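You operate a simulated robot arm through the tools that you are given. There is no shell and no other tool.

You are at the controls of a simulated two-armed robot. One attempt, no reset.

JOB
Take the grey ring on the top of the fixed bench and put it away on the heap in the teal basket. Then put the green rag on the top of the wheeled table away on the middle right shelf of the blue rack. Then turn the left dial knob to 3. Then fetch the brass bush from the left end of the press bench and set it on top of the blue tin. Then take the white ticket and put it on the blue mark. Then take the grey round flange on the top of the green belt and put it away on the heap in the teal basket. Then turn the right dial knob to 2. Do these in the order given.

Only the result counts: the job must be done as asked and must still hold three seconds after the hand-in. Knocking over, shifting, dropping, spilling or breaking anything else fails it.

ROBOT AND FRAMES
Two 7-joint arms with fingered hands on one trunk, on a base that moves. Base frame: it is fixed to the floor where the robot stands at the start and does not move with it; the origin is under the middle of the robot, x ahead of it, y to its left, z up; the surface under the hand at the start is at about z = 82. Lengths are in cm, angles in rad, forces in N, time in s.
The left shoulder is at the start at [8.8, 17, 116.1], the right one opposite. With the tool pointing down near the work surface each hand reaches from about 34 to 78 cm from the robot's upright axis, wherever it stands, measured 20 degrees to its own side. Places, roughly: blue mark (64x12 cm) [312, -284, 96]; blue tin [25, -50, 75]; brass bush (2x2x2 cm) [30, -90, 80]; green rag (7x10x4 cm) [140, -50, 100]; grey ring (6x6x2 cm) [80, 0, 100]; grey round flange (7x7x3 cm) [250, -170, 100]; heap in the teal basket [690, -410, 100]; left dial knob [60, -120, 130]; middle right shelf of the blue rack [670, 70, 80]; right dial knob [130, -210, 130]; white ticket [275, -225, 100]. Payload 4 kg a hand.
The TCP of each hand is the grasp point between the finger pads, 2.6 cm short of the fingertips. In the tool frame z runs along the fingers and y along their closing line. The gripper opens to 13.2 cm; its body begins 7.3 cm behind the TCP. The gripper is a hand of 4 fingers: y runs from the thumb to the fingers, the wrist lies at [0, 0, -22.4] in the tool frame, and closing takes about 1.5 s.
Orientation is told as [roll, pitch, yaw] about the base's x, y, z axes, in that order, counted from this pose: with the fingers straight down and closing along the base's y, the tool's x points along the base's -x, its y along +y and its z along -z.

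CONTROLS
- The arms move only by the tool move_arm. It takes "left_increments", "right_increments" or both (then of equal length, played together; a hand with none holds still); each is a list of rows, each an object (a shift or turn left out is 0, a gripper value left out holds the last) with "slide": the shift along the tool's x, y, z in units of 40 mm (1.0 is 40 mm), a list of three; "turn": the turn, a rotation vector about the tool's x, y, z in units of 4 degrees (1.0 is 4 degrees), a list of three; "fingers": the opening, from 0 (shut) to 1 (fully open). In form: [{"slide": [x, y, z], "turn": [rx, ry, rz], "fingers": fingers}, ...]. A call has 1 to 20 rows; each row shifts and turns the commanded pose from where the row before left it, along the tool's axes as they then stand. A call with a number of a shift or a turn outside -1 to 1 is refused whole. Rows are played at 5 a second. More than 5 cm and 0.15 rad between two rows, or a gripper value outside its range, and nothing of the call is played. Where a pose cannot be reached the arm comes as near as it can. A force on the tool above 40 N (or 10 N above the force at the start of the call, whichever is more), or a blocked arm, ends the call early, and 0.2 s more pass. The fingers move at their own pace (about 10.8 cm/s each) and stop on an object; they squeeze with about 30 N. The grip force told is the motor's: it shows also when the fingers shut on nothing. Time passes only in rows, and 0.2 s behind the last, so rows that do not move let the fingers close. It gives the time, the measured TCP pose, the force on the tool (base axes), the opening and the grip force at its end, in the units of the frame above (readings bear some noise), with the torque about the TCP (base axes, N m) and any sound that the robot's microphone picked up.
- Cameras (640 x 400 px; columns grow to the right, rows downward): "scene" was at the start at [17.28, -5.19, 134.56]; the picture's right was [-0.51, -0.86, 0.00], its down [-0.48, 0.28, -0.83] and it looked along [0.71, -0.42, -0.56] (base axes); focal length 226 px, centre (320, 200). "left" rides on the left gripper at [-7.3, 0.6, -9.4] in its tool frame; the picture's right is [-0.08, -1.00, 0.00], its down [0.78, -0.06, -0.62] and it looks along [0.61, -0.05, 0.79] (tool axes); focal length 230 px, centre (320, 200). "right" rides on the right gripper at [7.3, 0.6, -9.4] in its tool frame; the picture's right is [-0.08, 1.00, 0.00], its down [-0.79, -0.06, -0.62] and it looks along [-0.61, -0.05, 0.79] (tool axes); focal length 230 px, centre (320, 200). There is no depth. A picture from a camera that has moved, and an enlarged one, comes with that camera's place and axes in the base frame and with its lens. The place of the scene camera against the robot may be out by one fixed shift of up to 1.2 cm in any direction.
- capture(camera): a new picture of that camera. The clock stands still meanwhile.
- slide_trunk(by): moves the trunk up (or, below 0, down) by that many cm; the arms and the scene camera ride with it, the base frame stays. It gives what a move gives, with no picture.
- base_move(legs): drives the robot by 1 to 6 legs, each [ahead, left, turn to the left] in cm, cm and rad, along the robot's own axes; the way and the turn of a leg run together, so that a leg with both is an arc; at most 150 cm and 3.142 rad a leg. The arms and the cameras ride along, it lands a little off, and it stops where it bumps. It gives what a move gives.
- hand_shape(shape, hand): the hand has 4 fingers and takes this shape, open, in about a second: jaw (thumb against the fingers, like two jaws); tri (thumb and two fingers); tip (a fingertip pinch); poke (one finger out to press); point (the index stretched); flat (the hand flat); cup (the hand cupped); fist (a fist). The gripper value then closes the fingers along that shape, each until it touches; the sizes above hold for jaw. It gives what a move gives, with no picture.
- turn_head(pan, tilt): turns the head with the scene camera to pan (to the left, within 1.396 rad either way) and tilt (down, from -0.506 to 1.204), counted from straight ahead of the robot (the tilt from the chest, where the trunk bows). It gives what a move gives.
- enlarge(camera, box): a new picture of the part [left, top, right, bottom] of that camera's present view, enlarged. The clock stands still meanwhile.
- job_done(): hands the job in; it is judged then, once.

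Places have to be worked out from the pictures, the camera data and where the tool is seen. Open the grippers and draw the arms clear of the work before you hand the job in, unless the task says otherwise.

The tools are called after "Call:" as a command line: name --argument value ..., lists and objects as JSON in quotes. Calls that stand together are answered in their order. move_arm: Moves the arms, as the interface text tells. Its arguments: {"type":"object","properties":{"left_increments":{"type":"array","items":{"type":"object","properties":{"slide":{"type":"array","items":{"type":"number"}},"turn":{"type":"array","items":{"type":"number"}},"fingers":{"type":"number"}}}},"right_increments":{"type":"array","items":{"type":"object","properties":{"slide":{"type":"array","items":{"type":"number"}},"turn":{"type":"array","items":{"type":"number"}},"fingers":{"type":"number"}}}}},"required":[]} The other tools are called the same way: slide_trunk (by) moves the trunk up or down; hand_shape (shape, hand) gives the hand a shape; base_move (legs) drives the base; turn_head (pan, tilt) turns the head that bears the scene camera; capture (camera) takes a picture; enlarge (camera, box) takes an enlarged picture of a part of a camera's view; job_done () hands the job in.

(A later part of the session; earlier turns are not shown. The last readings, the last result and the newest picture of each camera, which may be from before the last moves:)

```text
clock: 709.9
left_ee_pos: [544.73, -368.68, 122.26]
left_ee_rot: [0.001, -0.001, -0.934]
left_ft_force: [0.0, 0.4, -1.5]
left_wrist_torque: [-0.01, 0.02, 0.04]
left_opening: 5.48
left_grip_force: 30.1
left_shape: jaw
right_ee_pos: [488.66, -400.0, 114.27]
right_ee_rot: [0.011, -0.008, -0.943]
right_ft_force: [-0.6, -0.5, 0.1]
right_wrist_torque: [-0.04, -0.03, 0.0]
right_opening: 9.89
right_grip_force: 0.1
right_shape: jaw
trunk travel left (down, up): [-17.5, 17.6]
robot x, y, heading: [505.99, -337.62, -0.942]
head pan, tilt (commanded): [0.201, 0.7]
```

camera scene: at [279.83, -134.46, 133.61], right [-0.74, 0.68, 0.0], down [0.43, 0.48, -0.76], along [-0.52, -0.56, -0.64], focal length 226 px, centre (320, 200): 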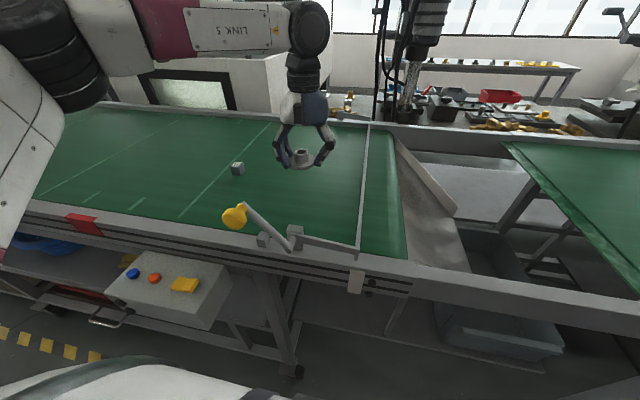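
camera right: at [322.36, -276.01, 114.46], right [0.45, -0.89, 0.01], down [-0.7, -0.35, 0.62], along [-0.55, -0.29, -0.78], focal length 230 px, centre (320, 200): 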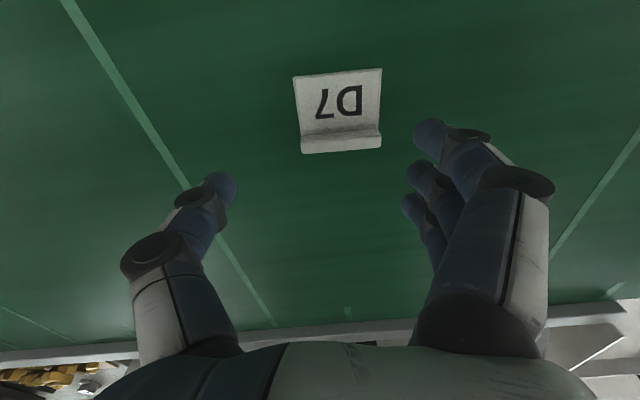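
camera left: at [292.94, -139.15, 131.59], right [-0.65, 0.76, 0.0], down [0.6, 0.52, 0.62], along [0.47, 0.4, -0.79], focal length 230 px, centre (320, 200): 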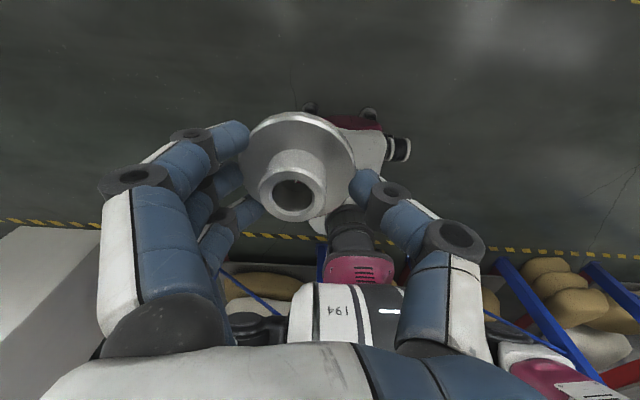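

I go on diagonally to the stand-off point by the teal basket, then turn left toward it.

Call:
base_move --legs '[[83, 17.5, 0], [83, 17.5, 0], [0, 0, 1.232]]'

Call:
turn_head --pan 0.2 --tilt 0.6

Call:
capture --camera "scene"

Call:
capture --camera "left"

```text
clock: 721.6
left_ee_pos: [674.18, -425.01, 122.24]
left_ee_rot: [0.001, 0.0, 0.307]
left_ft_force: [-0.3, -0.5, -1.7]
left_wrist_torque: [-0.01, 0.02, 0.01]
left_opening: 5.5
left_grip_force: 29.1
left_shape: jaw
right_ee_pos: [685.64, -488.38, 114.34]
right_ee_rot: [0.01, -0.009, 0.298]
right_ft_force: [0.3, -0.2, -0.2]
right_wrist_torque: [-0.03, 0.0, -0.01]
right_opening: 9.86
right_grip_force: 0.0
right_shape: jaw
trunk travel left (down, up): [-17.5, 17.6]
robot x, y, heading: [632.47, -452.07, 0.297]
head pan, tilt (commanded): [0.201, 0.7]
```

```text
clock: 722.2
left_ee_pos: [674.19, -425.05, 122.29]
left_ee_rot: [0.001, 0.001, 0.309]
left_ft_force: [-0.8, -1.4, -0.7]
left_wrist_torque: [-0.06, -0.03, -0.02]
left_opening: 5.48
left_grip_force: 29.5
left_shape: jaw
right_ee_pos: [685.49, -488.43, 114.43]
right_ee_rot: [0.011, -0.008, 0.3]
right_ft_force: [0.0, -0.2, -0.3]
right_wrist_torque: [-0.01, 0.01, 0.0]
right_opening: 9.89
right_grip_force: 0.0
right_shape: jaw
trunk travel left (down, up): [-17.5, 17.6]
robot x, y, heading: [632.57, -452.08, 0.297]
head pan, tilt (commanded): [0.201, 0.6]
```

```text
taken
camera scene: at [649.25, -445.77, 134.48], right [0.48, -0.88, 0.0], down [-0.5, -0.27, -0.82], along [0.72, 0.4, -0.57], focal length 226 px, centre (320, 200)
```

scene: 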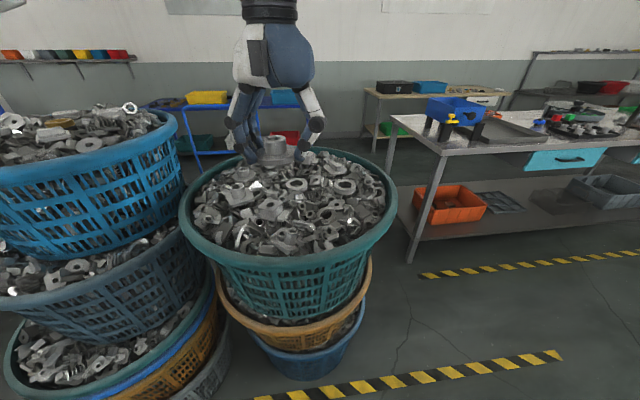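

```text
taken
camera left: at [680.79, -422.44, 131.6], right [0.38, -0.93, 0.0], down [-0.73, -0.3, 0.62], along [-0.57, -0.23, -0.79], focal length 230 px, centre (320, 200)
```

left: 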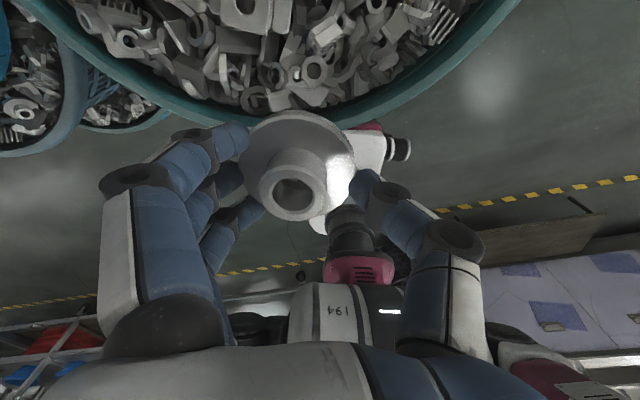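

I'm back at the basket. The ring lies at about (692.5,-414.5), so I choose a spot near (684,-422.5) for the flange, move over it and lower to z≈110.

Call:
move_arm --left_increments '[{"slide": [-0.8, -0.05, 0]}, {"slide": [-0.85, -0.05, 0]}, {"slide": [-0.85, -0.05, 0]}, {"slide": [0, 0, 0.7]}, {"slide": [0, 0, 0.8]}, {"slide": [0, 0, 0.8]}, {"slide": [0, 0, 0.7]}, {}]'

Call:
capture --camera "left"

Call:
enlarge --camera "scene" --box '[190, 90, 400, 230]'

```text
clock: 724.0
left_ee_pos: [683.91, -422.65, 110.19]
left_ee_rot: [0.001, -0.002, 0.306]
left_ft_force: [0.5, -0.2, -0.4]
left_wrist_torque: [-0.05, 0.0, -0.05]
left_opening: 5.48
left_grip_force: 30.0
left_shape: jaw
right_ee_pos: [685.46, -488.25, 114.26]
right_ee_rot: [0.01, -0.01, 0.3]
right_ft_force: [0.2, 0.1, -0.2]
right_wrist_torque: [-0.04, 0.01, 0.0]
right_opening: 9.89
right_grip_force: 0.1
right_shape: jaw
trunk travel left (down, up): [-17.5, 17.6]
robot x, y, heading: [632.14, -452.04, 0.306]
head pan, tilt (commanded): [0.201, 0.6]
```

```text
taken
camera left: at [690.53, -419.96, 119.58], right [0.37, -0.93, 0.0], down [-0.73, -0.3, 0.62], along [-0.57, -0.23, -0.79], focal length 230 px, centre (320, 200)
```

left: 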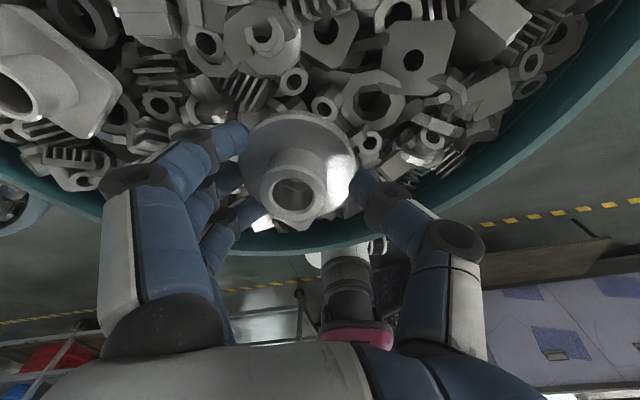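

```text
2.86 times, centred on (295, 160) of scene
camera zoom: at [649.22, -445.77, 134.49], right [0.48, -0.88, 0.0], down [-0.5, -0.27, -0.83], along [0.72, 0.4, -0.56], focal length 645 px, centre (391, 314)
```

zoom: 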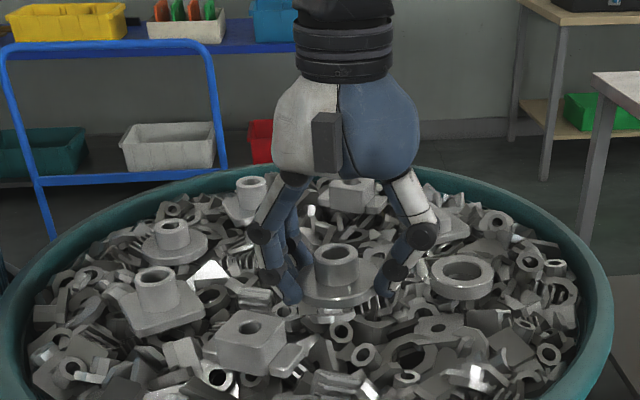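

The spot is clear of the ring. I lower further in steps, watching the force.

Call:
move_arm --left_increments '[{"slide": [0, 0, 0.4]}, {"slide": [0, 0, 0.4]}, {"slide": [0, 0, 0.3]}, {}]'

Call:
capture --camera "left"

Call:
capture --camera "scene"

```text
clock: 725.0
left_ee_pos: [683.84, -422.65, 105.8]
left_ee_rot: [0.001, -0.001, 0.307]
left_ft_force: [1.0, -0.5, -1.2]
left_wrist_torque: [0.03, 0.02, 0.0]
left_opening: 5.45
left_grip_force: 29.9
left_shape: jaw
right_ee_pos: [685.46, -488.37, 114.22]
right_ee_rot: [0.01, -0.01, 0.298]
right_ft_force: [-0.3, -0.9, -0.5]
right_wrist_torque: [-0.03, 0.02, -0.04]
right_opening: 9.86
right_grip_force: 0.1
right_shape: jaw
trunk travel left (down, up): [-17.5, 17.6]
robot x, y, heading: [632.35, -452.02, 0.304]
head pan, tilt (commanded): [0.201, 0.6]
```

```text
taken
camera left: at [690.53, -419.98, 115.21], right [0.38, -0.93, 0.0], down [-0.73, -0.3, 0.62], along [-0.57, -0.23, -0.79], focal length 230 px, centre (320, 200)
```

left: 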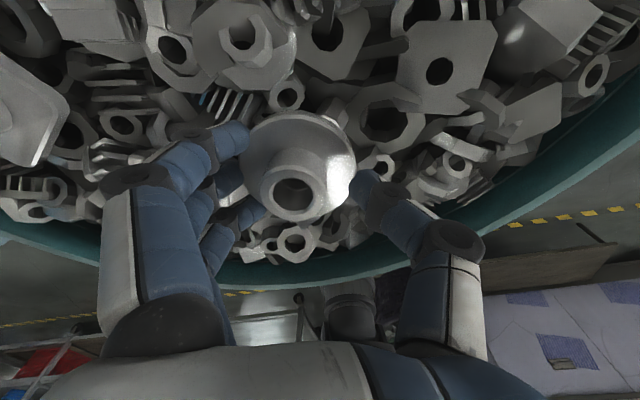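

```text
taken
camera scene: at [649.25, -445.77, 134.49], right [0.48, -0.88, 0.0], down [-0.5, -0.27, -0.83], along [0.72, 0.4, -0.56], focal length 226 px, centre (320, 200)
```

scene: 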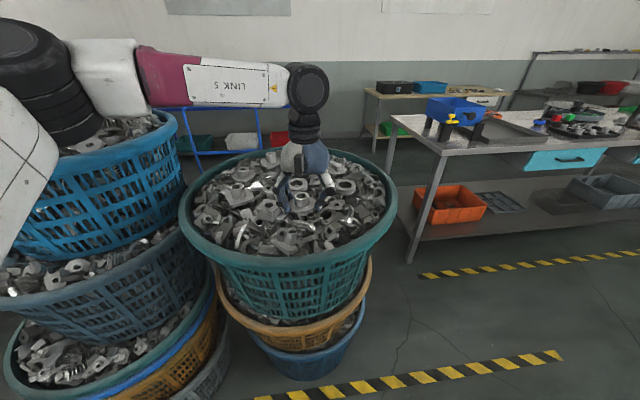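

No contact yet. I keep lowering in small steps.

Call:
move_arm --left_increments '[{"slide": [0, 0, 0.15]}, {"slide": [0, 0, 0.15]}, {"slide": [0, 0, 0.15]}, {}]'

```text
clock: 726.0
left_ee_pos: [683.88, -422.51, 104.43]
left_ee_rot: [0.002, -0.004, 0.306]
left_ft_force: [4.0, 1.1, 21.2]
left_wrist_torque: [0.95, 0.3, -0.12]
left_opening: 5.44
left_grip_force: 30.4
left_shape: jaw
right_ee_pos: [685.55, -488.49, 114.41]
right_ee_rot: [0.011, -0.011, 0.297]
right_ft_force: [-0.6, -0.3, -0.8]
right_wrist_torque: [-0.01, -0.07, 0.01]
right_opening: 9.87
right_grip_force: 0.1
right_shape: jaw
trunk travel left (down, up): [-17.5, 17.6]
robot x, y, heading: [632.33, -452.21, 0.304]
head pan, tilt (commanded): [0.201, 0.6]
```

Contact at 21 N. I ease up 2 mm, open gradually, let it settle, and rise.

Call:
move_arm --left_increments '[{"slide": [0, 0, -0.06]}, {"fingers": 0.46}, {"fingers": 0.54}, {"fingers": 0.65}, {}, {}, {"slide": [0, 0, -0.15]}, {"slide": [0, 0, -0.3]}, {"slide": [0, 0, -0.6]}, {"slide": [0, 0, -0.8]}, {"slide": [0, 0, -0.8]}, {"slide": [0, 0, -0.8]}, {"slide": [0, 0, -0.7]}, {}]'

Call:
capture --camera "left"

Call:
enlarge --camera "scene" --box '[190, 130, 400, 270]'

```text
clock: 729.0
left_ee_pos: [683.93, -422.55, 120.8]
left_ee_rot: [0.003, -0.001, 0.306]
left_ft_force: [-0.6, 0.1, 0.4]
left_wrist_torque: [-0.01, 0.01, -0.02]
left_opening: 8.52
left_grip_force: 0.1
left_shape: jaw
right_ee_pos: [685.63, -488.31, 114.25]
right_ee_rot: [0.01, -0.008, 0.299]
right_ft_force: [-0.4, -0.7, -0.6]
right_wrist_torque: [0.0, 0.01, -0.01]
right_opening: 9.85
right_grip_force: 0.2
right_shape: jaw
trunk travel left (down, up): [-17.5, 17.6]
robot x, y, heading: [632.12, -452.2, 0.298]
head pan, tilt (commanded): [0.201, 0.6]
```

```text
taken
camera left: at [690.58, -419.88, 130.31], right [0.37, -0.93, 0.0], down [-0.73, -0.3, 0.62], along [-0.57, -0.23, -0.79], focal length 230 px, centre (320, 200)
```

left: 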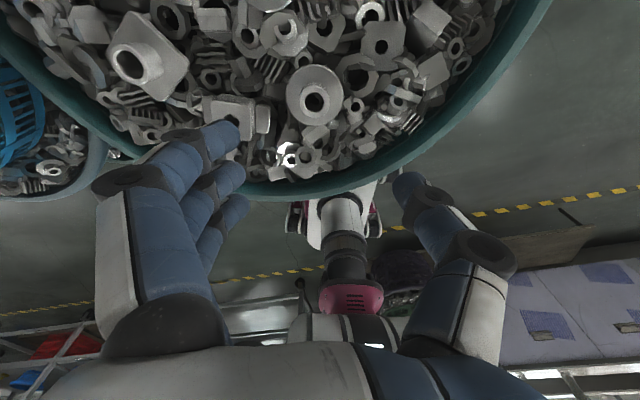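

```text
2.86 times, centred on (295, 200) of scene
camera zoom: at [649.26, -445.74, 134.48], right [0.48, -0.88, 0.0], down [-0.5, -0.27, -0.82], along [0.72, 0.4, -0.57], focal length 645 px, centre (391, 200)
```

zoom: 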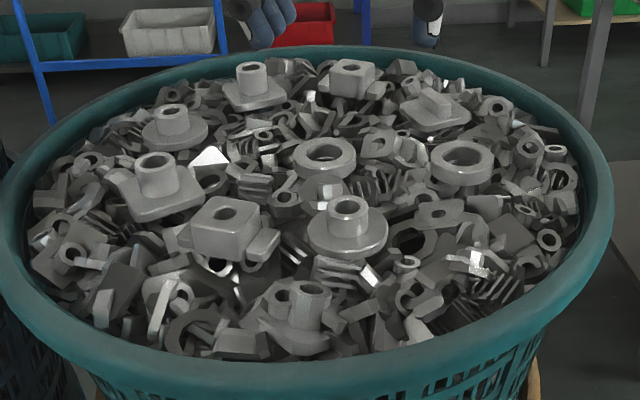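

The flange and the ring both lie on the heap. Last task is the right dial: I retract the left hand and leave along the lane, keeping away from the baskets behind me.

Call:
move_arm --left_increments '[{"slide": [0.7, -0.1, 0]}, {"slide": [0.7, -0.1, 0]}, {"slide": [0.6, 0, 0], "fingers": 1.0}, {"slide": [0.5, 0, 0]}, {}]'

Call:
base_move --legs '[[-60.7, 85, 0]]'

```text
clock: 730.2
left_ee_pos: [674.46, -426.27, 120.99]
left_ee_rot: [0.002, 0.002, 0.307]
left_ft_force: [0.3, 0.2, -0.3]
left_wrist_torque: [0.02, -0.04, 0.0]
left_opening: 13.21
left_grip_force: 0.1
left_shape: jaw
right_ee_pos: [685.66, -488.33, 114.32]
right_ee_rot: [0.011, -0.01, 0.298]
right_ft_force: [-0.4, 0.4, -1.2]
right_wrist_torque: [-0.01, 0.0, 0.0]
right_opening: 9.87
right_grip_force: 0.1
right_shape: jaw
trunk travel left (down, up): [-17.5, 17.6]
robot x, y, heading: [632.57, -452.21, 0.297]
head pan, tilt (commanded): [0.201, 0.6]
```

```text
clock: 738.2
left_ee_pos: [591.18, -362.34, 120.98]
left_ee_rot: [0.001, 0.0, 0.302]
left_ft_force: [0.4, 1.4, -0.5]
left_wrist_torque: [-0.03, 0.03, -0.03]
left_opening: 13.16
left_grip_force: 0.0
left_shape: jaw
right_ee_pos: [601.8, -424.39, 114.28]
right_ee_rot: [0.01, -0.01, 0.293]
right_ft_force: [0.2, -1.2, 0.3]
right_wrist_torque: [0.04, -0.03, 0.0]
right_opening: 9.87
right_grip_force: 0.0
right_shape: jaw
trunk travel left (down, up): [-17.5, 17.6]
robot x, y, heading: [548.7, -387.91, 0.3]
head pan, tilt (commanded): [0.201, 0.6]
```

No contact. I turn around and drive back along the lane.

Call:
base_move --legs '[[0, 0, 1.899], [150, 0, 0], [150, 0, 0], [150, 0, 0]]'

```text
clock: 764.2
left_ee_pos: [252.68, 12.17, 120.86]
left_ee_rot: [0.002, -0.001, 2.194]
left_ft_force: [0.7, 0.4, -1.1]
left_wrist_torque: [-0.01, 0.0, 0.02]
left_opening: 13.2
left_grip_force: 0.1
left_shape: jaw
right_ee_pos: [308.14, 41.7, 114.26]
right_ee_rot: [0.01, -0.009, 2.184]
right_ft_force: [-0.1, -0.2, 1.1]
right_wrist_torque: [0.01, 0.02, 0.01]
right_opening: 9.85
right_grip_force: 0.1
right_shape: jaw
trunk travel left (down, up): [-17.5, 17.6]
robot x, y, heading: [290.39, -20.17, 2.184]
head pan, tilt (commanded): [0.201, 0.6]
```

On track. I continue to the end of the bench line, easing back to the lane's centre.

Call:
base_move --legs '[[135, 9, 0.015], [132, 8, 0], [0, 0, 1.57]]'

```text
clock: 781.0
left_ee_pos: [87.29, 146.82, 120.96]
left_ee_rot: [0.001, -0.001, -2.496]
left_ft_force: [-0.2, -0.1, 0.0]
left_wrist_torque: [0.0, -0.04, -0.01]
left_opening: 13.17
left_grip_force: 0.0
left_shape: jaw
right_ee_pos: [56.51, 201.59, 114.22]
right_ee_rot: [0.011, -0.008, -2.505]
right_ft_force: [0.2, 1.0, 0.3]
right_wrist_torque: [0.01, 0.01, 0.04]
right_opening: 9.89
right_grip_force: 0.0
right_shape: jaw
trunk travel left (down, up): [-17.5, 17.6]
robot x, y, heading: [118.47, 185.03, -2.504]
head pan, tilt (commanded): [0.201, 0.6]
```

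The pole near (-43.6,12.6) is close to this passage, so I'll back through it facing the other way, further from the pole, where only the slim right hand is on its side. First I turn round here and shift sideways.

Call:
base_move --legs '[[0, 0, 3.132], [0, 12, 0]]'

Call:
turn_head --pan 0.0 --tilt 0.3

```text
clock: 789.9
left_ee_pos: [144.98, 232.08, 121.06]
left_ee_rot: [0.002, -0.001, 0.606]
left_ft_force: [-0.3, -0.7, -0.4]
left_wrist_torque: [0.01, -0.04, 0.01]
left_opening: 13.16
left_grip_force: 0.0
left_shape: jaw
right_ee_pos: [173.57, 176.23, 114.25]
right_ee_rot: [0.009, -0.01, 0.597]
right_ft_force: [-0.3, 0.5, -0.7]
right_wrist_torque: [-0.04, -0.04, 0.01]
right_opening: 9.88
right_grip_force: 0.1
right_shape: jaw
trunk travel left (down, up): [-17.5, 17.6]
robot x, y, heading: [112.08, 195.12, 0.604]
head pan, tilt (commanded): [0.201, 0.6]
```

```text
clock: 790.7
left_ee_pos: [144.8, 232.04, 120.95]
left_ee_rot: [0.002, 0.0, 0.605]
left_ft_force: [0.4, 0.2, 0.6]
left_wrist_torque: [-0.01, -0.02, -0.03]
left_opening: 13.2
left_grip_force: 0.0
left_shape: jaw
right_ee_pos: [173.69, 176.16, 114.33]
right_ee_rot: [0.01, -0.008, 0.597]
right_ft_force: [-0.1, -0.6, -0.7]
right_wrist_torque: [0.0, -0.01, 0.0]
right_opening: 9.87
right_grip_force: 0.1
right_shape: jaw
trunk travel left (down, up): [-17.5, 17.6]
robot x, y, heading: [112.2, 195.02, 0.6]
head pan, tilt (commanded): [0.0, 0.3]
```

The right hand rides 50 cm out, so I close its fingers and shift another 10 cm left before backing through.

Call:
move_arm --right_increments '[{"fingers": 0.3}, {}, {}]'

Call:
base_move --legs '[[0, 0, 0.028], [0, 10, 0]]'

```text
clock: 791.5
left_ee_pos: [144.88, 232.11, 120.99]
left_ee_rot: [0.0, 0.0, 0.608]
left_ft_force: [-0.9, 0.5, 0.3]
left_wrist_torque: [-0.03, 0.02, -0.01]
left_opening: 13.18
left_grip_force: 0.2
left_shape: jaw
right_ee_pos: [173.62, 176.26, 114.32]
right_ee_rot: [0.011, -0.009, 0.597]
right_ft_force: [0.6, 0.0, 0.7]
right_wrist_torque: [0.02, 0.01, -0.01]
right_opening: 4.0
right_grip_force: 0.2
right_shape: jaw
trunk travel left (down, up): [-17.5, 17.6]
robot x, y, heading: [111.81, 194.86, 0.599]
head pan, tilt (commanded): [0.0, 0.3]
```

```text
clock: 793.4
left_ee_pos: [137.84, 241.0, 120.9]
left_ee_rot: [0.003, -0.001, 0.634]
left_ft_force: [-0.8, 0.6, 0.2]
left_wrist_torque: [-0.02, -0.04, -0.01]
left_opening: 13.15
left_grip_force: 0.1
left_shape: jaw
right_ee_pos: [168.38, 185.88, 114.24]
right_ee_rot: [0.013, -0.01, 0.626]
right_ft_force: [0.3, -0.5, 0.0]
right_wrist_torque: [-0.03, -0.02, -0.02]
right_opening: 4.01
right_grip_force: 0.0
right_shape: jaw
trunk travel left (down, up): [-17.5, 17.6]
robot x, y, heading: [106.25, 203.1, 0.633]
head pan, tilt (commanded): [0.0, 0.3]
```

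Now I back straight through the passage into the front area.

Call:
base_move --legs '[[-150, 0, 0], [-150, 0, 0]]'

```text
clock: 807.9
left_ee_pos: [-105.47, 65.99, 120.96]
left_ee_rot: [0.002, -0.001, 0.627]
left_ft_force: [0.4, 0.9, -0.3]
left_wrist_torque: [0.01, 0.01, 0.01]
left_opening: 13.19
left_grip_force: 0.0
left_shape: jaw
right_ee_pos: [-75.38, 10.6, 114.28]
right_ee_rot: [0.011, -0.009, 0.618]
right_ft_force: [0.0, 0.1, 0.0]
right_wrist_torque: [0.04, 0.0, -0.02]
right_opening: 4.01
right_grip_force: 0.2
right_shape: jaw
trunk travel left (down, up): [-17.5, 17.6]
robot x, y, heading: [-137.27, 28.31, 0.617]
head pan, tilt (commanded): [0.0, 0.3]
```

Back in the front area at (-137,28). I turn to face along the aisle and drive toward the second press, stopping at s≈196 so that I turn well short of the machine beyond it.

Call:
base_move --legs '[[0, 0, -1.56], [150, 0, 0], [149, 0, 0]]'

```text
clock: 826.0
left_ee_pos: [74.88, -244.1, 120.92]
left_ee_rot: [0.002, -0.001, -0.939]
left_ft_force: [-1.1, 0.5, -0.5]
left_wrist_torque: [0.02, -0.01, 0.0]
left_opening: 13.16
left_grip_force: 0.0
left_shape: jaw
right_ee_pos: [19.63, -274.29, 114.21]
right_ee_rot: [0.011, -0.009, -0.946]
right_ft_force: [0.1, 0.1, 0.3]
right_wrist_torque: [-0.01, 0.01, 0.02]
right_opening: 4.0
right_grip_force: 0.0
right_shape: jaw
trunk travel left (down, up): [-17.5, 17.6]
robot x, y, heading: [36.87, -212.13, -0.944]
head pan, tilt (commanded): [0.0, 0.3]
```

I turn left to face the bench and slide right to s≈263, a bit further back, then look at the dial.

Call:
base_move --legs '[[0, 0, 1.572], [-17, -35, 0], [0, -35, 0]]'

Call:
hand_shape --shape "tip" --hand "left"

Call:
turn_head --pan 0.0 --tilt 0.15

Call:
capture --camera "scene"

Call:
enlarge --camera "scene" --box '[240, 160, 320, 220]'

```text
clock: 836.6
left_ee_pos: [95.32, -242.17, 120.93]
left_ee_rot: [0.0, 0.0, 0.606]
left_ft_force: [-0.2, -0.3, 0.2]
left_wrist_torque: [-0.03, 0.03, -0.01]
left_opening: 13.17
left_grip_force: 0.1
left_shape: jaw
right_ee_pos: [124.09, -298.04, 114.22]
right_ee_rot: [0.01, -0.009, 0.598]
right_ft_force: [0.2, 0.1, -0.5]
right_wrist_torque: [0.01, 0.03, -0.05]
right_opening: 4.02
right_grip_force: 0.0
right_shape: jaw
trunk travel left (down, up): [-17.5, 17.6]
robot x, y, heading: [62.23, -279.25, 0.602]
head pan, tilt (commanded): [0.0, 0.3]
```

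```text
clock: 837.5
left_ee_pos: [95.25, -242.24, 120.93]
left_ee_rot: [0.003, 0.001, 0.609]
left_ft_force: [-0.4, 0.3, -0.5]
left_wrist_torque: [-0.01, 0.01, -0.02]
left_opening: 13.19
left_grip_force: 0.0
left_shape: tip
right_ee_pos: [124.03, -297.94, 114.19]
right_ee_rot: [0.01, -0.008, 0.598]
right_ft_force: [0.1, 0.1, -0.4]
right_wrist_torque: [0.05, 0.01, -0.03]
right_opening: 3.99
right_grip_force: 0.0
right_shape: jaw
trunk travel left (down, up): [-17.5, 17.6]
robot x, y, heading: [62.68, -279.18, 0.601]
head pan, tilt (commanded): [0.0, 0.3]
```

```text
clock: 838.2
left_ee_pos: [95.3, -242.21, 121.03]
left_ee_rot: [0.002, 0.0, 0.607]
left_ft_force: [-0.2, -1.0, 0.1]
left_wrist_torque: [-0.04, -0.01, 0.0]
left_opening: 13.15
left_grip_force: 0.0
left_shape: tip
right_ee_pos: [124.13, -297.99, 114.22]
right_ee_rot: [0.01, -0.008, 0.599]
right_ft_force: [0.3, 0.8, -0.6]
right_wrist_torque: [0.0, 0.04, 0.0]
right_opening: 3.97
right_grip_force: 0.0
right_shape: jaw
trunk travel left (down, up): [-17.5, 17.6]
robot x, y, heading: [62.75, -279.05, 0.597]
head pan, tilt (commanded): [0.0, 0.15]
```

```text
taken
camera scene: at [78.13, -269.37, 138.63], right [0.57, -0.82, 0.0], down [-0.12, -0.08, -0.99], along [0.82, 0.56, -0.15], focal length 226 px, centre (320, 200)
```

scene: 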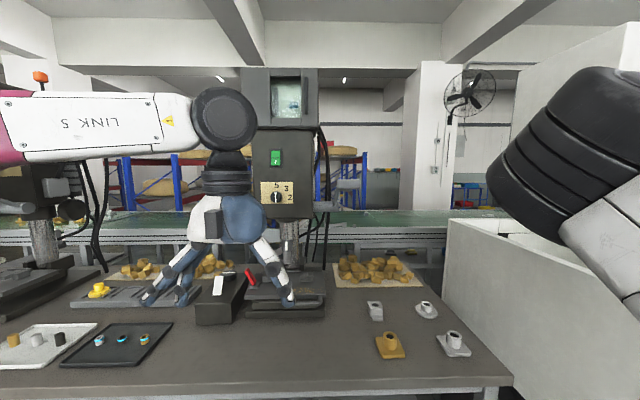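

```text
6.67 times, centred on (280, 190) of scene
camera zoom: at [78.13, -269.37, 138.63], right [0.57, -0.82, 0.0], down [-0.12, -0.08, -0.99], along [0.82, 0.56, -0.15], focal length 1505 px, centre (587, 267)
```

zoom: 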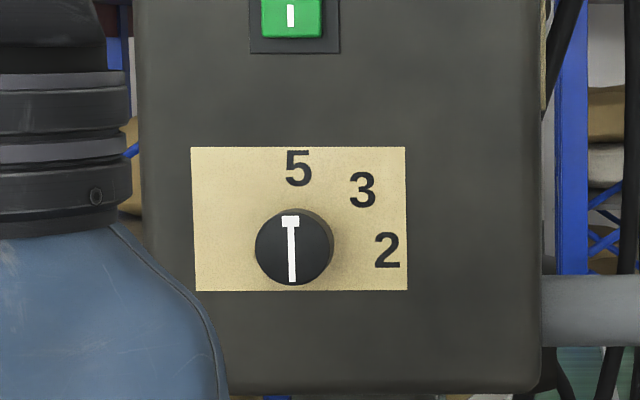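

The right dial also stands at 5; 2 is 90° clockwise. I straighten my heading and bring the left hand up and into the horizontal pose as before.

Call:
base_move --legs '[[0, 0, 0.029]]'

Call:
move_arm --left_increments '[{"slide": [-0.5, 0, -0.55]}, {"slide": [-0.5, 0, -0.6]}, {"slide": [-0.5, 0, -0.6]}, {"turn": [0, -1, 0]}, {"turn": [0, -1, 0]}, {"turn": [0, -1, 0]}, {"turn": [0, -1, 0]}, {"turn": [0, -1, 0]}, {"turn": [0, -1, 0]}, {"turn": [0, -1, 0]}, {"turn": [0, -1, 0]}, {"turn": [0, -1, 0]}, {"turn": [0, -1, 0]}, {"turn": [0, -1, 0]}, {"turn": [0, -0.5, 0]}, {}]'

Call:
move_arm --left_increments '[{"turn": [0, -1, 0], "slide": [-0.25, 0, 0.25]}, {"turn": [0, -1, 0], "slide": [-0.22, 0, 0.28]}, {"turn": [0, -1, 0], "slide": [-0.2, 0, 0.3]}, {"turn": [0, -1, 0], "slide": [-0.17, 0, 0.3]}, {"turn": [0, -1, 0], "slide": [-0.14, 0, 0.32]}, {"turn": [0, -1, 0], "slide": [-0.12, 0, 0.33]}, {"turn": [0, -1, 0], "slide": [-0.1, 0, 0.34]}, {"turn": [0, -1, 0], "slide": [-0.08, 0, 0.35]}, {"turn": [0, -1, 0], "slide": [-0.05, 0, 0.35]}, {"turn": [0, -1, 0], "slide": [-0.02, 0, 0.35]}, {"turn": [0, -1, 0], "slide": [0, 0, 0.35]}, {}]'

Call:
capture --camera "left"

Call:
capture --camera "scene"

```text
clock: 839.0
left_ee_pos: [94.27, -241.19, 120.83]
left_ee_rot: [0.001, 0.001, 0.635]
left_ft_force: [-0.5, -0.4, 0.7]
left_wrist_torque: [-0.01, -0.01, 0.0]
left_opening: 13.18
left_grip_force: 0.1
left_shape: tip
right_ee_pos: [124.49, -296.23, 114.21]
right_ee_rot: [0.01, -0.008, 0.626]
right_ft_force: [-0.1, -0.4, 0.2]
right_wrist_torque: [-0.01, -0.01, -0.02]
right_opening: 4.0
right_grip_force: 0.0
right_shape: jaw
trunk travel left (down, up): [-17.5, 17.6]
robot x, y, heading: [62.33, -279.0, 0.634]
head pan, tilt (commanded): [0.0, 0.15]
```

```text
clock: 842.4
left_ee_pos: [99.01, -237.68, 127.89]
left_ee_rot: [0.003, -0.803, 0.634]
left_ft_force: [0.1, -0.1, 0.2]
left_wrist_torque: [-0.01, -0.01, -0.03]
left_opening: 13.17
left_grip_force: 0.0
left_shape: tip
right_ee_pos: [124.57, -296.31, 114.29]
right_ee_rot: [0.01, -0.008, 0.627]
right_ft_force: [0.1, -0.2, -0.1]
right_wrist_torque: [0.02, -0.01, 0.03]
right_opening: 4.01
right_grip_force: 0.1
right_shape: jaw
trunk travel left (down, up): [-17.5, 17.6]
robot x, y, heading: [62.62, -279.13, 0.631]
head pan, tilt (commanded): [0.0, 0.15]
```

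```text
clock: 845.0
left_ee_pos: [111.44, -228.5, 127.1]
left_ee_rot: [2.318, -1.566, -1.682]
left_ft_force: [-0.3, 0.8, 0.1]
left_wrist_torque: [0.01, 0.0, 0.0]
left_opening: 13.15
left_grip_force: 0.0
left_shape: tip
right_ee_pos: [124.7, -296.29, 114.2]
right_ee_rot: [0.011, -0.007, 0.627]
right_ft_force: [0.1, -0.3, -0.6]
right_wrist_torque: [-0.02, 0.01, -0.03]
right_opening: 4.01
right_grip_force: 0.1
right_shape: jaw
trunk travel left (down, up): [-17.5, 17.6]
robot x, y, heading: [62.39, -279.05, 0.631]
head pan, tilt (commanded): [0.0, 0.15]
```

```text
taken
camera left: at [103.43, -233.69, 134.44], right [0.59, -0.8, 0.08], down [-0.46, -0.41, -0.79], along [0.66, 0.43, -0.61], focal length 230 px, centre (320, 200)
```

left: 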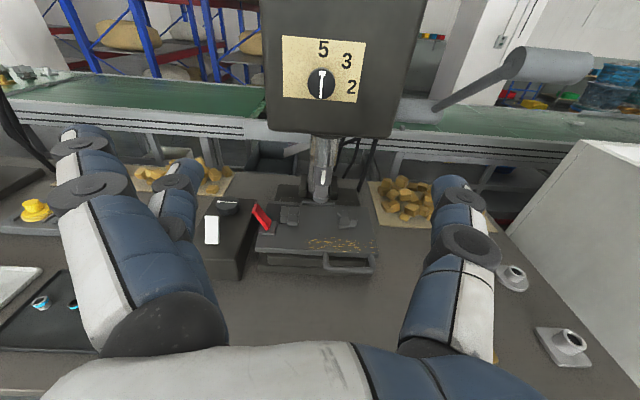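

```text
taken
camera scene: at [77.78, -268.95, 138.65], right [0.59, -0.81, 0.0], down [-0.12, -0.09, -0.99], along [0.8, 0.58, -0.15], focal length 226 px, centre (320, 200)
```

scene: 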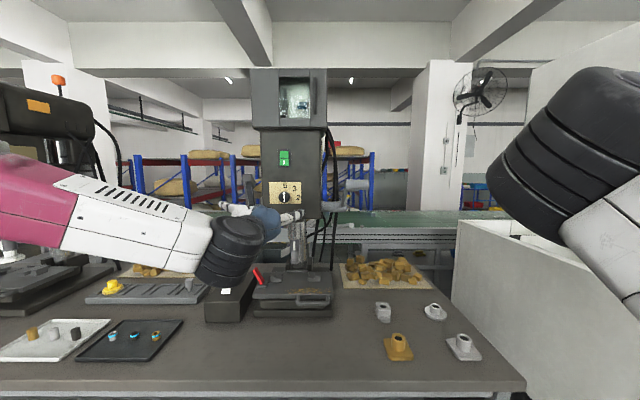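

The knob is almost exactly on the tool axis, ~25 cm ahead. I move the base 14 cm forward and re-measure.

Call:
base_move --legs '[[14, 0, 0]]'

Call:
capture --camera "left"

```text
clock: 846.3
left_ee_pos: [122.85, -220.36, 127.15]
left_ee_rot: [1.562, -1.57, -0.927]
left_ft_force: [0.4, -0.3, -0.1]
left_wrist_torque: [-0.02, -0.01, 0.02]
left_opening: 13.18
left_grip_force: 0.1
left_shape: tip
right_ee_pos: [135.98, -288.05, 114.23]
right_ee_rot: [0.011, -0.007, 0.626]
right_ft_force: [0.1, 0.4, -0.4]
right_wrist_torque: [-0.01, 0.0, -0.01]
right_opening: 4.01
right_grip_force: 0.2
right_shape: jaw
trunk travel left (down, up): [-17.5, 17.6]
robot x, y, heading: [73.39, -271.5, 0.632]
head pan, tilt (commanded): [0.0, 0.15]
```

```text
taken
camera left: at [114.82, -225.45, 134.4], right [0.59, -0.8, 0.08], down [-0.46, -0.41, -0.79], along [0.66, 0.43, -0.61], focal length 230 px, centre (320, 200)
```

left: 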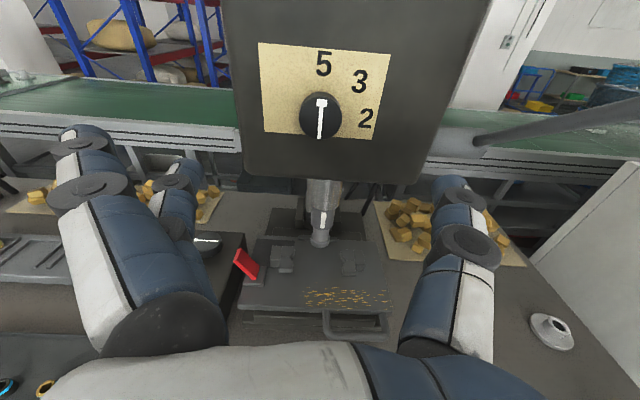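

Good alignment. I raise to z≈128 (where the first knob was centred), narrow the fingers, advance 5 cm and check.

Call:
move_arm --left_increments '[{"slide": [-0.2, 0, 0], "fingers": 0.6}, {"slide": [0, 0, 0.45]}, {"slide": [0, 0, 0.45]}, {"slide": [0, 0, 0.45]}, {}]'

Call:
capture --camera "left"

```text
clock: 847.5
left_ee_pos: [127.15, -217.06, 127.97]
left_ee_rot: [2.02, -1.568, -1.384]
left_ft_force: [-0.2, -0.5, 0.1]
left_wrist_torque: [0.01, 0.02, 0.0]
left_opening: 7.98
left_grip_force: 0.0
left_shape: tip
right_ee_pos: [135.93, -288.15, 114.33]
right_ee_rot: [0.01, -0.007, 0.627]
right_ft_force: [0.0, -0.1, -0.6]
right_wrist_torque: [-0.02, -0.05, -0.04]
right_opening: 4.05
right_grip_force: 0.1
right_shape: jaw
trunk travel left (down, up): [-17.5, 17.6]
robot x, y, heading: [73.92, -271.17, 0.631]
head pan, tilt (commanded): [0.0, 0.15]
```

```text
taken
camera left: at [119.08, -222.36, 135.28], right [0.59, -0.8, 0.08], down [-0.46, -0.41, -0.79], along [0.66, 0.43, -0.61], focal length 230 px, centre (320, 200)
```

left: 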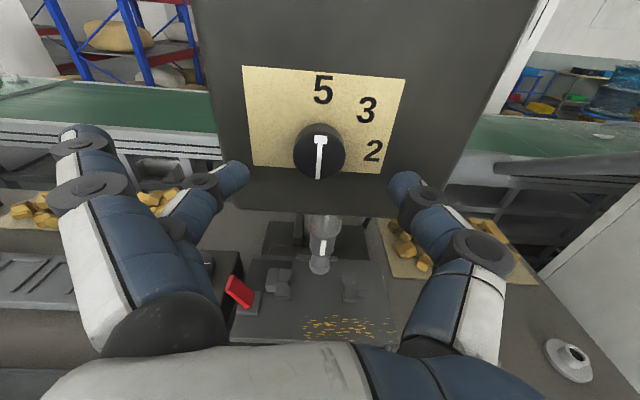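

The knob is ~4.6 cm ahead and centred. I pre-rotate the hand 45° counter-clockwise, then advance 3 cm.

Call:
move_arm --left_increments '[{"turn": [0, 0, -1]}, {"turn": [0, 0, -1]}, {"turn": [0, 0, -1]}, {"turn": [0, 0, -1]}, {"turn": [0, 0, -1]}, {"turn": [0, 0, -1]}, {"turn": [0, 0, -1]}, {"turn": [0, 0, -1]}, {"turn": [0, 0, -1]}, {"turn": [0, 0, -1]}, {"turn": [0, 0, -1]}, {}]'

Call:
capture --camera "left"

```text
clock: 850.1
left_ee_pos: [126.97, -217.15, 127.95]
left_ee_rot: [-1.573, -0.803, 2.206]
left_ft_force: [0.3, -1.0, 0.8]
left_wrist_torque: [0.0, -0.03, -0.03]
left_opening: 7.95
left_grip_force: 0.1
left_shape: tip
right_ee_pos: [135.85, -288.11, 114.26]
right_ee_rot: [0.013, -0.007, 0.627]
right_ft_force: [0.3, 0.1, -0.5]
right_wrist_torque: [-0.02, -0.01, 0.02]
right_opening: 4.02
right_grip_force: 0.1
right_shape: jaw
trunk travel left (down, up): [-17.5, 17.6]
robot x, y, heading: [73.71, -270.77, 0.628]
head pan, tilt (commanded): [0.0, 0.15]
```

```text
taken
camera left: at [116.18, -218.37, 132.82], right [0.39, -0.54, 0.75], down [-0.15, -0.84, -0.52], along [0.91, 0.1, -0.41], focal length 230 px, centre (320, 200)
```

left: 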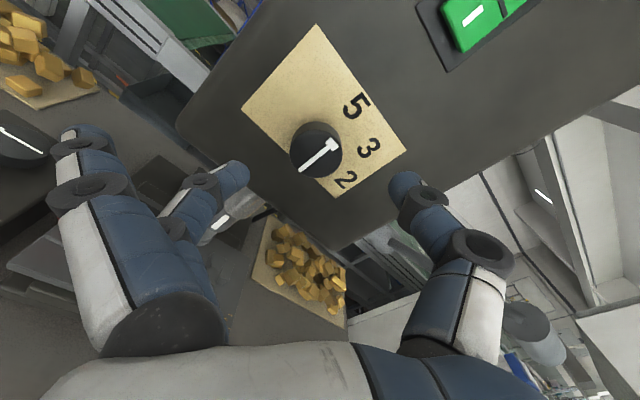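

Well centred (3 mm off). I correct, advance 3 cm and check before closing.

Call:
move_arm --left_increments '[{"slide": [-0.06, 0.06, 0.25]}, {"slide": [0, 0, 0.25]}, {"slide": [0, 0, 0.22]}, {"fingers": 0.42}, {}, {}]'

Call:
capture --camera "left"

```text
clock: 851.5
left_ee_pos: [129.3, -215.2, 127.88]
left_ee_rot: [-1.572, -0.806, 2.207]
left_ft_force: [-1.0, -0.4, -0.2]
left_wrist_torque: [-0.01, -0.01, 0.02]
left_opening: 5.61
left_grip_force: 0.0
left_shape: tip
right_ee_pos: [135.94, -288.0, 114.32]
right_ee_rot: [0.009, -0.009, 0.626]
right_ft_force: [0.6, -0.3, 0.5]
right_wrist_torque: [0.02, 0.01, -0.01]
right_opening: 4.0
right_grip_force: 0.0
right_shape: jaw
trunk travel left (down, up): [-17.5, 17.6]
robot x, y, heading: [73.57, -271.11, 0.635]
head pan, tilt (commanded): [0.0, 0.15]
```

```text
taken
camera left: at [118.33, -216.38, 132.8], right [0.39, -0.54, 0.75], down [-0.15, -0.84, -0.52], along [0.91, 0.1, -0.41], focal length 230 px, centre (320, 200)
```

left: 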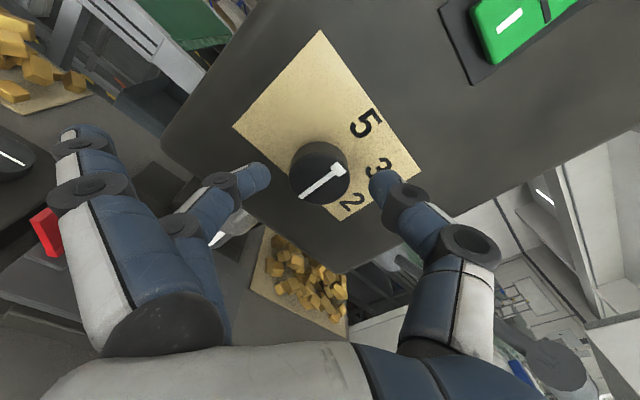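

The knob sits between finger and thumb, ~2 cm deep. I advance 4 mm more and close.

Call:
move_arm --left_increments '[{"slide": [0, 0, 0.1]}, {"fingers": 0.0}, {}, {}, {}, {}, {}, {}, {}]'

Call:
capture --camera "left"

```text
clock: 853.5
left_ee_pos: [129.6, -215.03, 127.9]
left_ee_rot: [-1.572, -0.805, 2.206]
left_ft_force: [-1.8, 0.9, 0.4]
left_wrist_torque: [0.04, -0.03, 0.01]
left_opening: 2.99
left_grip_force: 29.8
left_shape: tip
right_ee_pos: [135.89, -288.02, 114.27]
right_ee_rot: [0.01, -0.008, 0.628]
right_ft_force: [-0.2, 0.4, -0.1]
right_wrist_torque: [0.01, -0.04, -0.02]
right_opening: 4.01
right_grip_force: 0.0
right_shape: jaw
trunk travel left (down, up): [-17.5, 17.6]
robot x, y, heading: [73.32, -271.52, 0.632]
head pan, tilt (commanded): [0.0, 0.15]
```

```text
taken
camera left: at [118.63, -216.12, 132.83], right [0.39, -0.54, 0.75], down [-0.15, -0.84, -0.52], along [0.91, 0.1, -0.41], focal length 230 px, centre (320, 200)
```

left: 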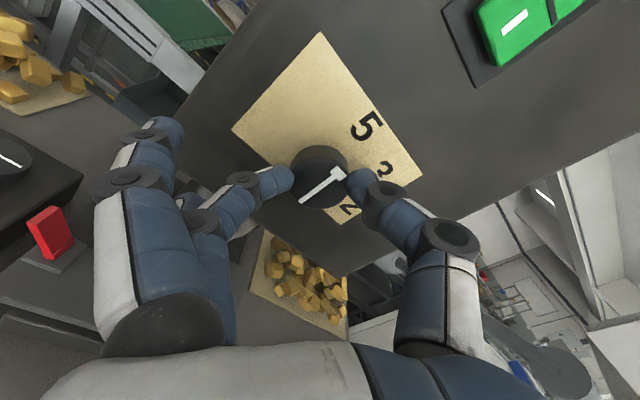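

Gripped cleanly with almost no side force. I turn clockwise, first 44°.

Call:
move_arm --left_increments '[{"turn": [0, 0, 1]}, {"turn": [0, 0, 1]}, {"turn": [0, 0, 1]}, {"turn": [0, 0, 1]}, {"turn": [0, 0, 1]}, {"turn": [0, 0, 1]}, {"turn": [0, 0, 1]}, {"turn": [0, 0, 1]}, {"turn": [0, 0, 1]}, {"turn": [0, 0, 1]}, {"turn": [0, 0, 1]}, {}]'

Call:
capture --camera "left"

```text
clock: 856.1
left_ee_pos: [129.6, -215.1, 128.12]
left_ee_rot: [1.982, -1.566, -1.349]
left_ft_force: [4.8, -5.6, 7.8]
left_wrist_torque: [0.05, -0.17, -0.24]
left_opening: 2.83
left_grip_force: 29.8
left_shape: tip
right_ee_pos: [135.77, -288.32, 114.22]
right_ee_rot: [0.012, -0.009, 0.627]
right_ft_force: [0.3, -0.3, -0.1]
right_wrist_torque: [0.02, -0.01, 0.02]
right_opening: 4.0
right_grip_force: 0.0
right_shape: jaw
trunk travel left (down, up): [-17.5, 17.6]
robot x, y, heading: [73.61, -270.77, 0.632]
head pan, tilt (commanded): [0.0, 0.15]
```

```text
taken
camera left: at [121.56, -220.31, 135.36], right [0.59, -0.8, 0.07], down [-0.46, -0.41, -0.79], along [0.66, 0.43, -0.61], focal length 230 px, centre (320, 200)
```

left: 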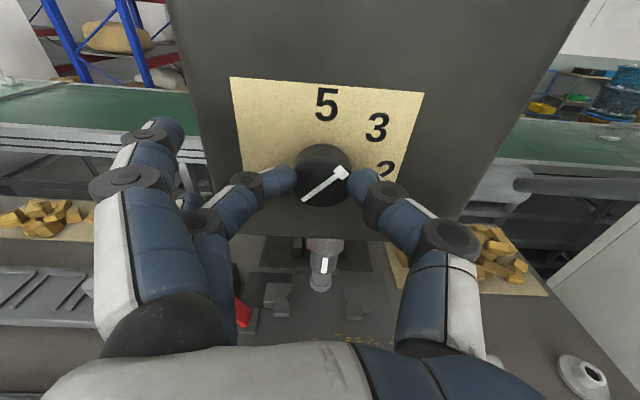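

The pointer follows (now near 3). I turn the remaining 46°.

Call:
move_arm --left_increments '[{"turn": [0, 0, 1]}, {"turn": [0, 0, 1]}, {"turn": [0, 0, 1]}, {"turn": [0, 0, 1]}, {"turn": [0, 0, 1]}, {"turn": [0, 0, 1]}, {"turn": [0, 0, 1]}, {"turn": [0, 0, 1]}, {"turn": [0, 0, 1]}, {"turn": [0, 0, 1]}, {"turn": [0, 0, 1]}, {"turn": [0, 0, 0.5]}, {}, {}]'

Call:
capture --camera "left"

Call:
enlarge --camera "left" --box '[220, 80, 440, 230]'

```text
clock: 859.1
left_ee_pos: [129.63, -215.37, 128.0]
left_ee_rot: [1.574, -0.762, -0.938]
left_ft_force: [8.1, -18.3, 6.2]
left_wrist_torque: [-0.17, -0.23, -0.44]
left_opening: 2.81
left_grip_force: 29.9
left_shape: tip
right_ee_pos: [135.96, -288.47, 114.11]
right_ee_rot: [0.015, -0.008, 0.627]
right_ft_force: [-0.4, 0.4, 0.7]
right_wrist_torque: [-0.01, 0.0, 0.0]
right_opening: 4.0
right_grip_force: 0.0
right_shape: jaw
trunk travel left (down, up): [-17.5, 17.6]
robot x, y, heading: [73.97, -270.75, 0.63]
head pan, tilt (commanded): [0.0, 0.15]
```

```text
taken
camera left: at [124.88, -224.9, 133.53], right [0.44, -0.6, -0.67], down [-0.81, 0.06, -0.59], along [0.39, 0.8, -0.46], focal length 230 px, centre (320, 200)
```

left: 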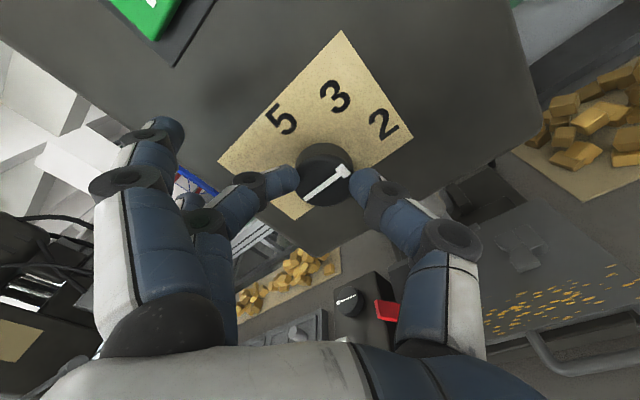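

```text
2.67 times, centred on (330, 155) of left
camera zoom: at [124.88, -224.9, 133.53], right [0.44, -0.6, -0.67], down [-0.81, 0.06, -0.59], along [0.39, 0.8, -0.46], focal length 614 px, centre (293, 320)
```

zoom: 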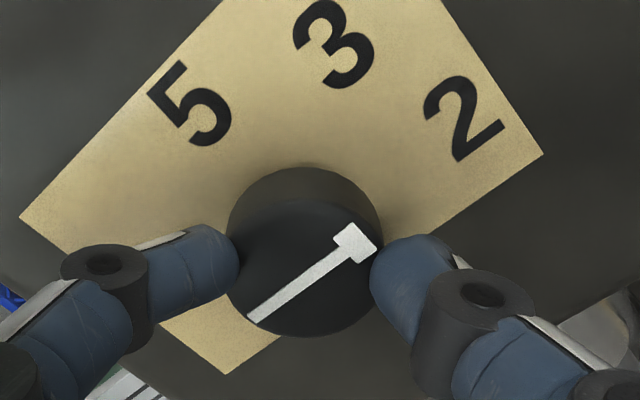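

The pointer now aims at 2. I release, back off along the axis and verify.

Call:
move_arm --left_increments '[{"fingers": 0.3}, {"fingers": 0.6}, {}, {}, {"slide": [0, 0, -0.5]}, {"slide": [0, 0, -0.7]}, {"slide": [0, 0, -0.7]}, {"slide": [0, 0, -0.7]}, {}]'

Call:
capture --camera "scene"

Call:
enlarge --camera "scene" --box '[260, 170, 330, 220]'

Call:
enlarge --camera "left" --box '[220, 20, 440, 170]'

```text
clock: 861.1
left_ee_pos: [121.16, -221.18, 127.87]
left_ee_rot: [1.57, -0.766, -0.936]
left_ft_force: [-0.1, -0.6, -0.2]
left_wrist_torque: [0.0, -0.02, -0.02]
left_opening: 7.86
left_grip_force: 0.0
left_shape: tip
right_ee_pos: [135.96, -288.19, 114.24]
right_ee_rot: [0.01, -0.008, 0.626]
right_ft_force: [-0.2, -0.2, -0.7]
right_wrist_torque: [0.01, 0.04, -0.03]
right_opening: 4.01
right_grip_force: 0.0
right_shape: jaw
trunk travel left (down, up): [-17.5, 17.6]
robot x, y, heading: [73.81, -271.04, 0.629]
head pan, tilt (commanded): [0.0, 0.15]
```

```text
taken
camera scene: at [89.13, -260.7, 138.62], right [0.59, -0.81, 0.0], down [-0.12, -0.09, -0.99], along [0.8, 0.58, -0.15], focal length 226 px, centre (320, 200)
```

scene: 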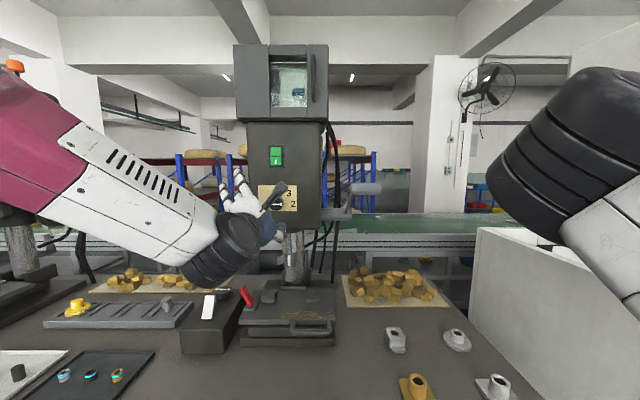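

```text
8.00 times, centred on (295, 195) of scene
camera zoom: at [89.13, -260.7, 138.62], right [0.59, -0.81, 0.0], down [-0.12, -0.09, -0.99], along [0.8, 0.58, -0.15], focal length 1806 px, centre (520, 240)
```

zoom: 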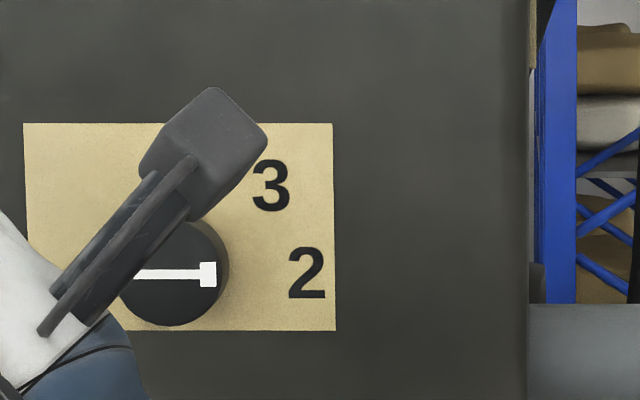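

```text
2.67 times, centred on (330, 95) of left
camera zoom: at [116.43, -230.68, 133.37], right [0.44, -0.6, -0.66], down [-0.81, 0.06, -0.59], along [0.39, 0.8, -0.46], focal length 614 px, centre (293, 480)
```

zoom: 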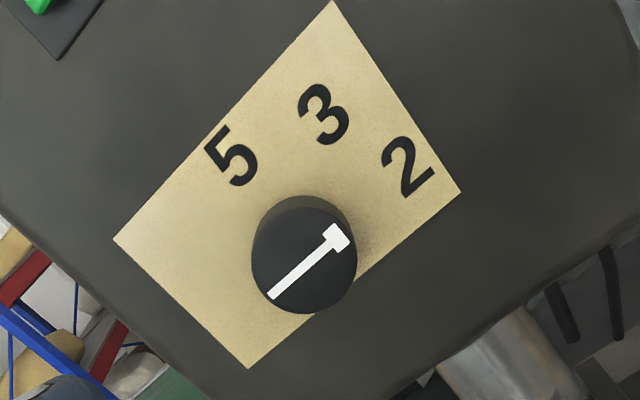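

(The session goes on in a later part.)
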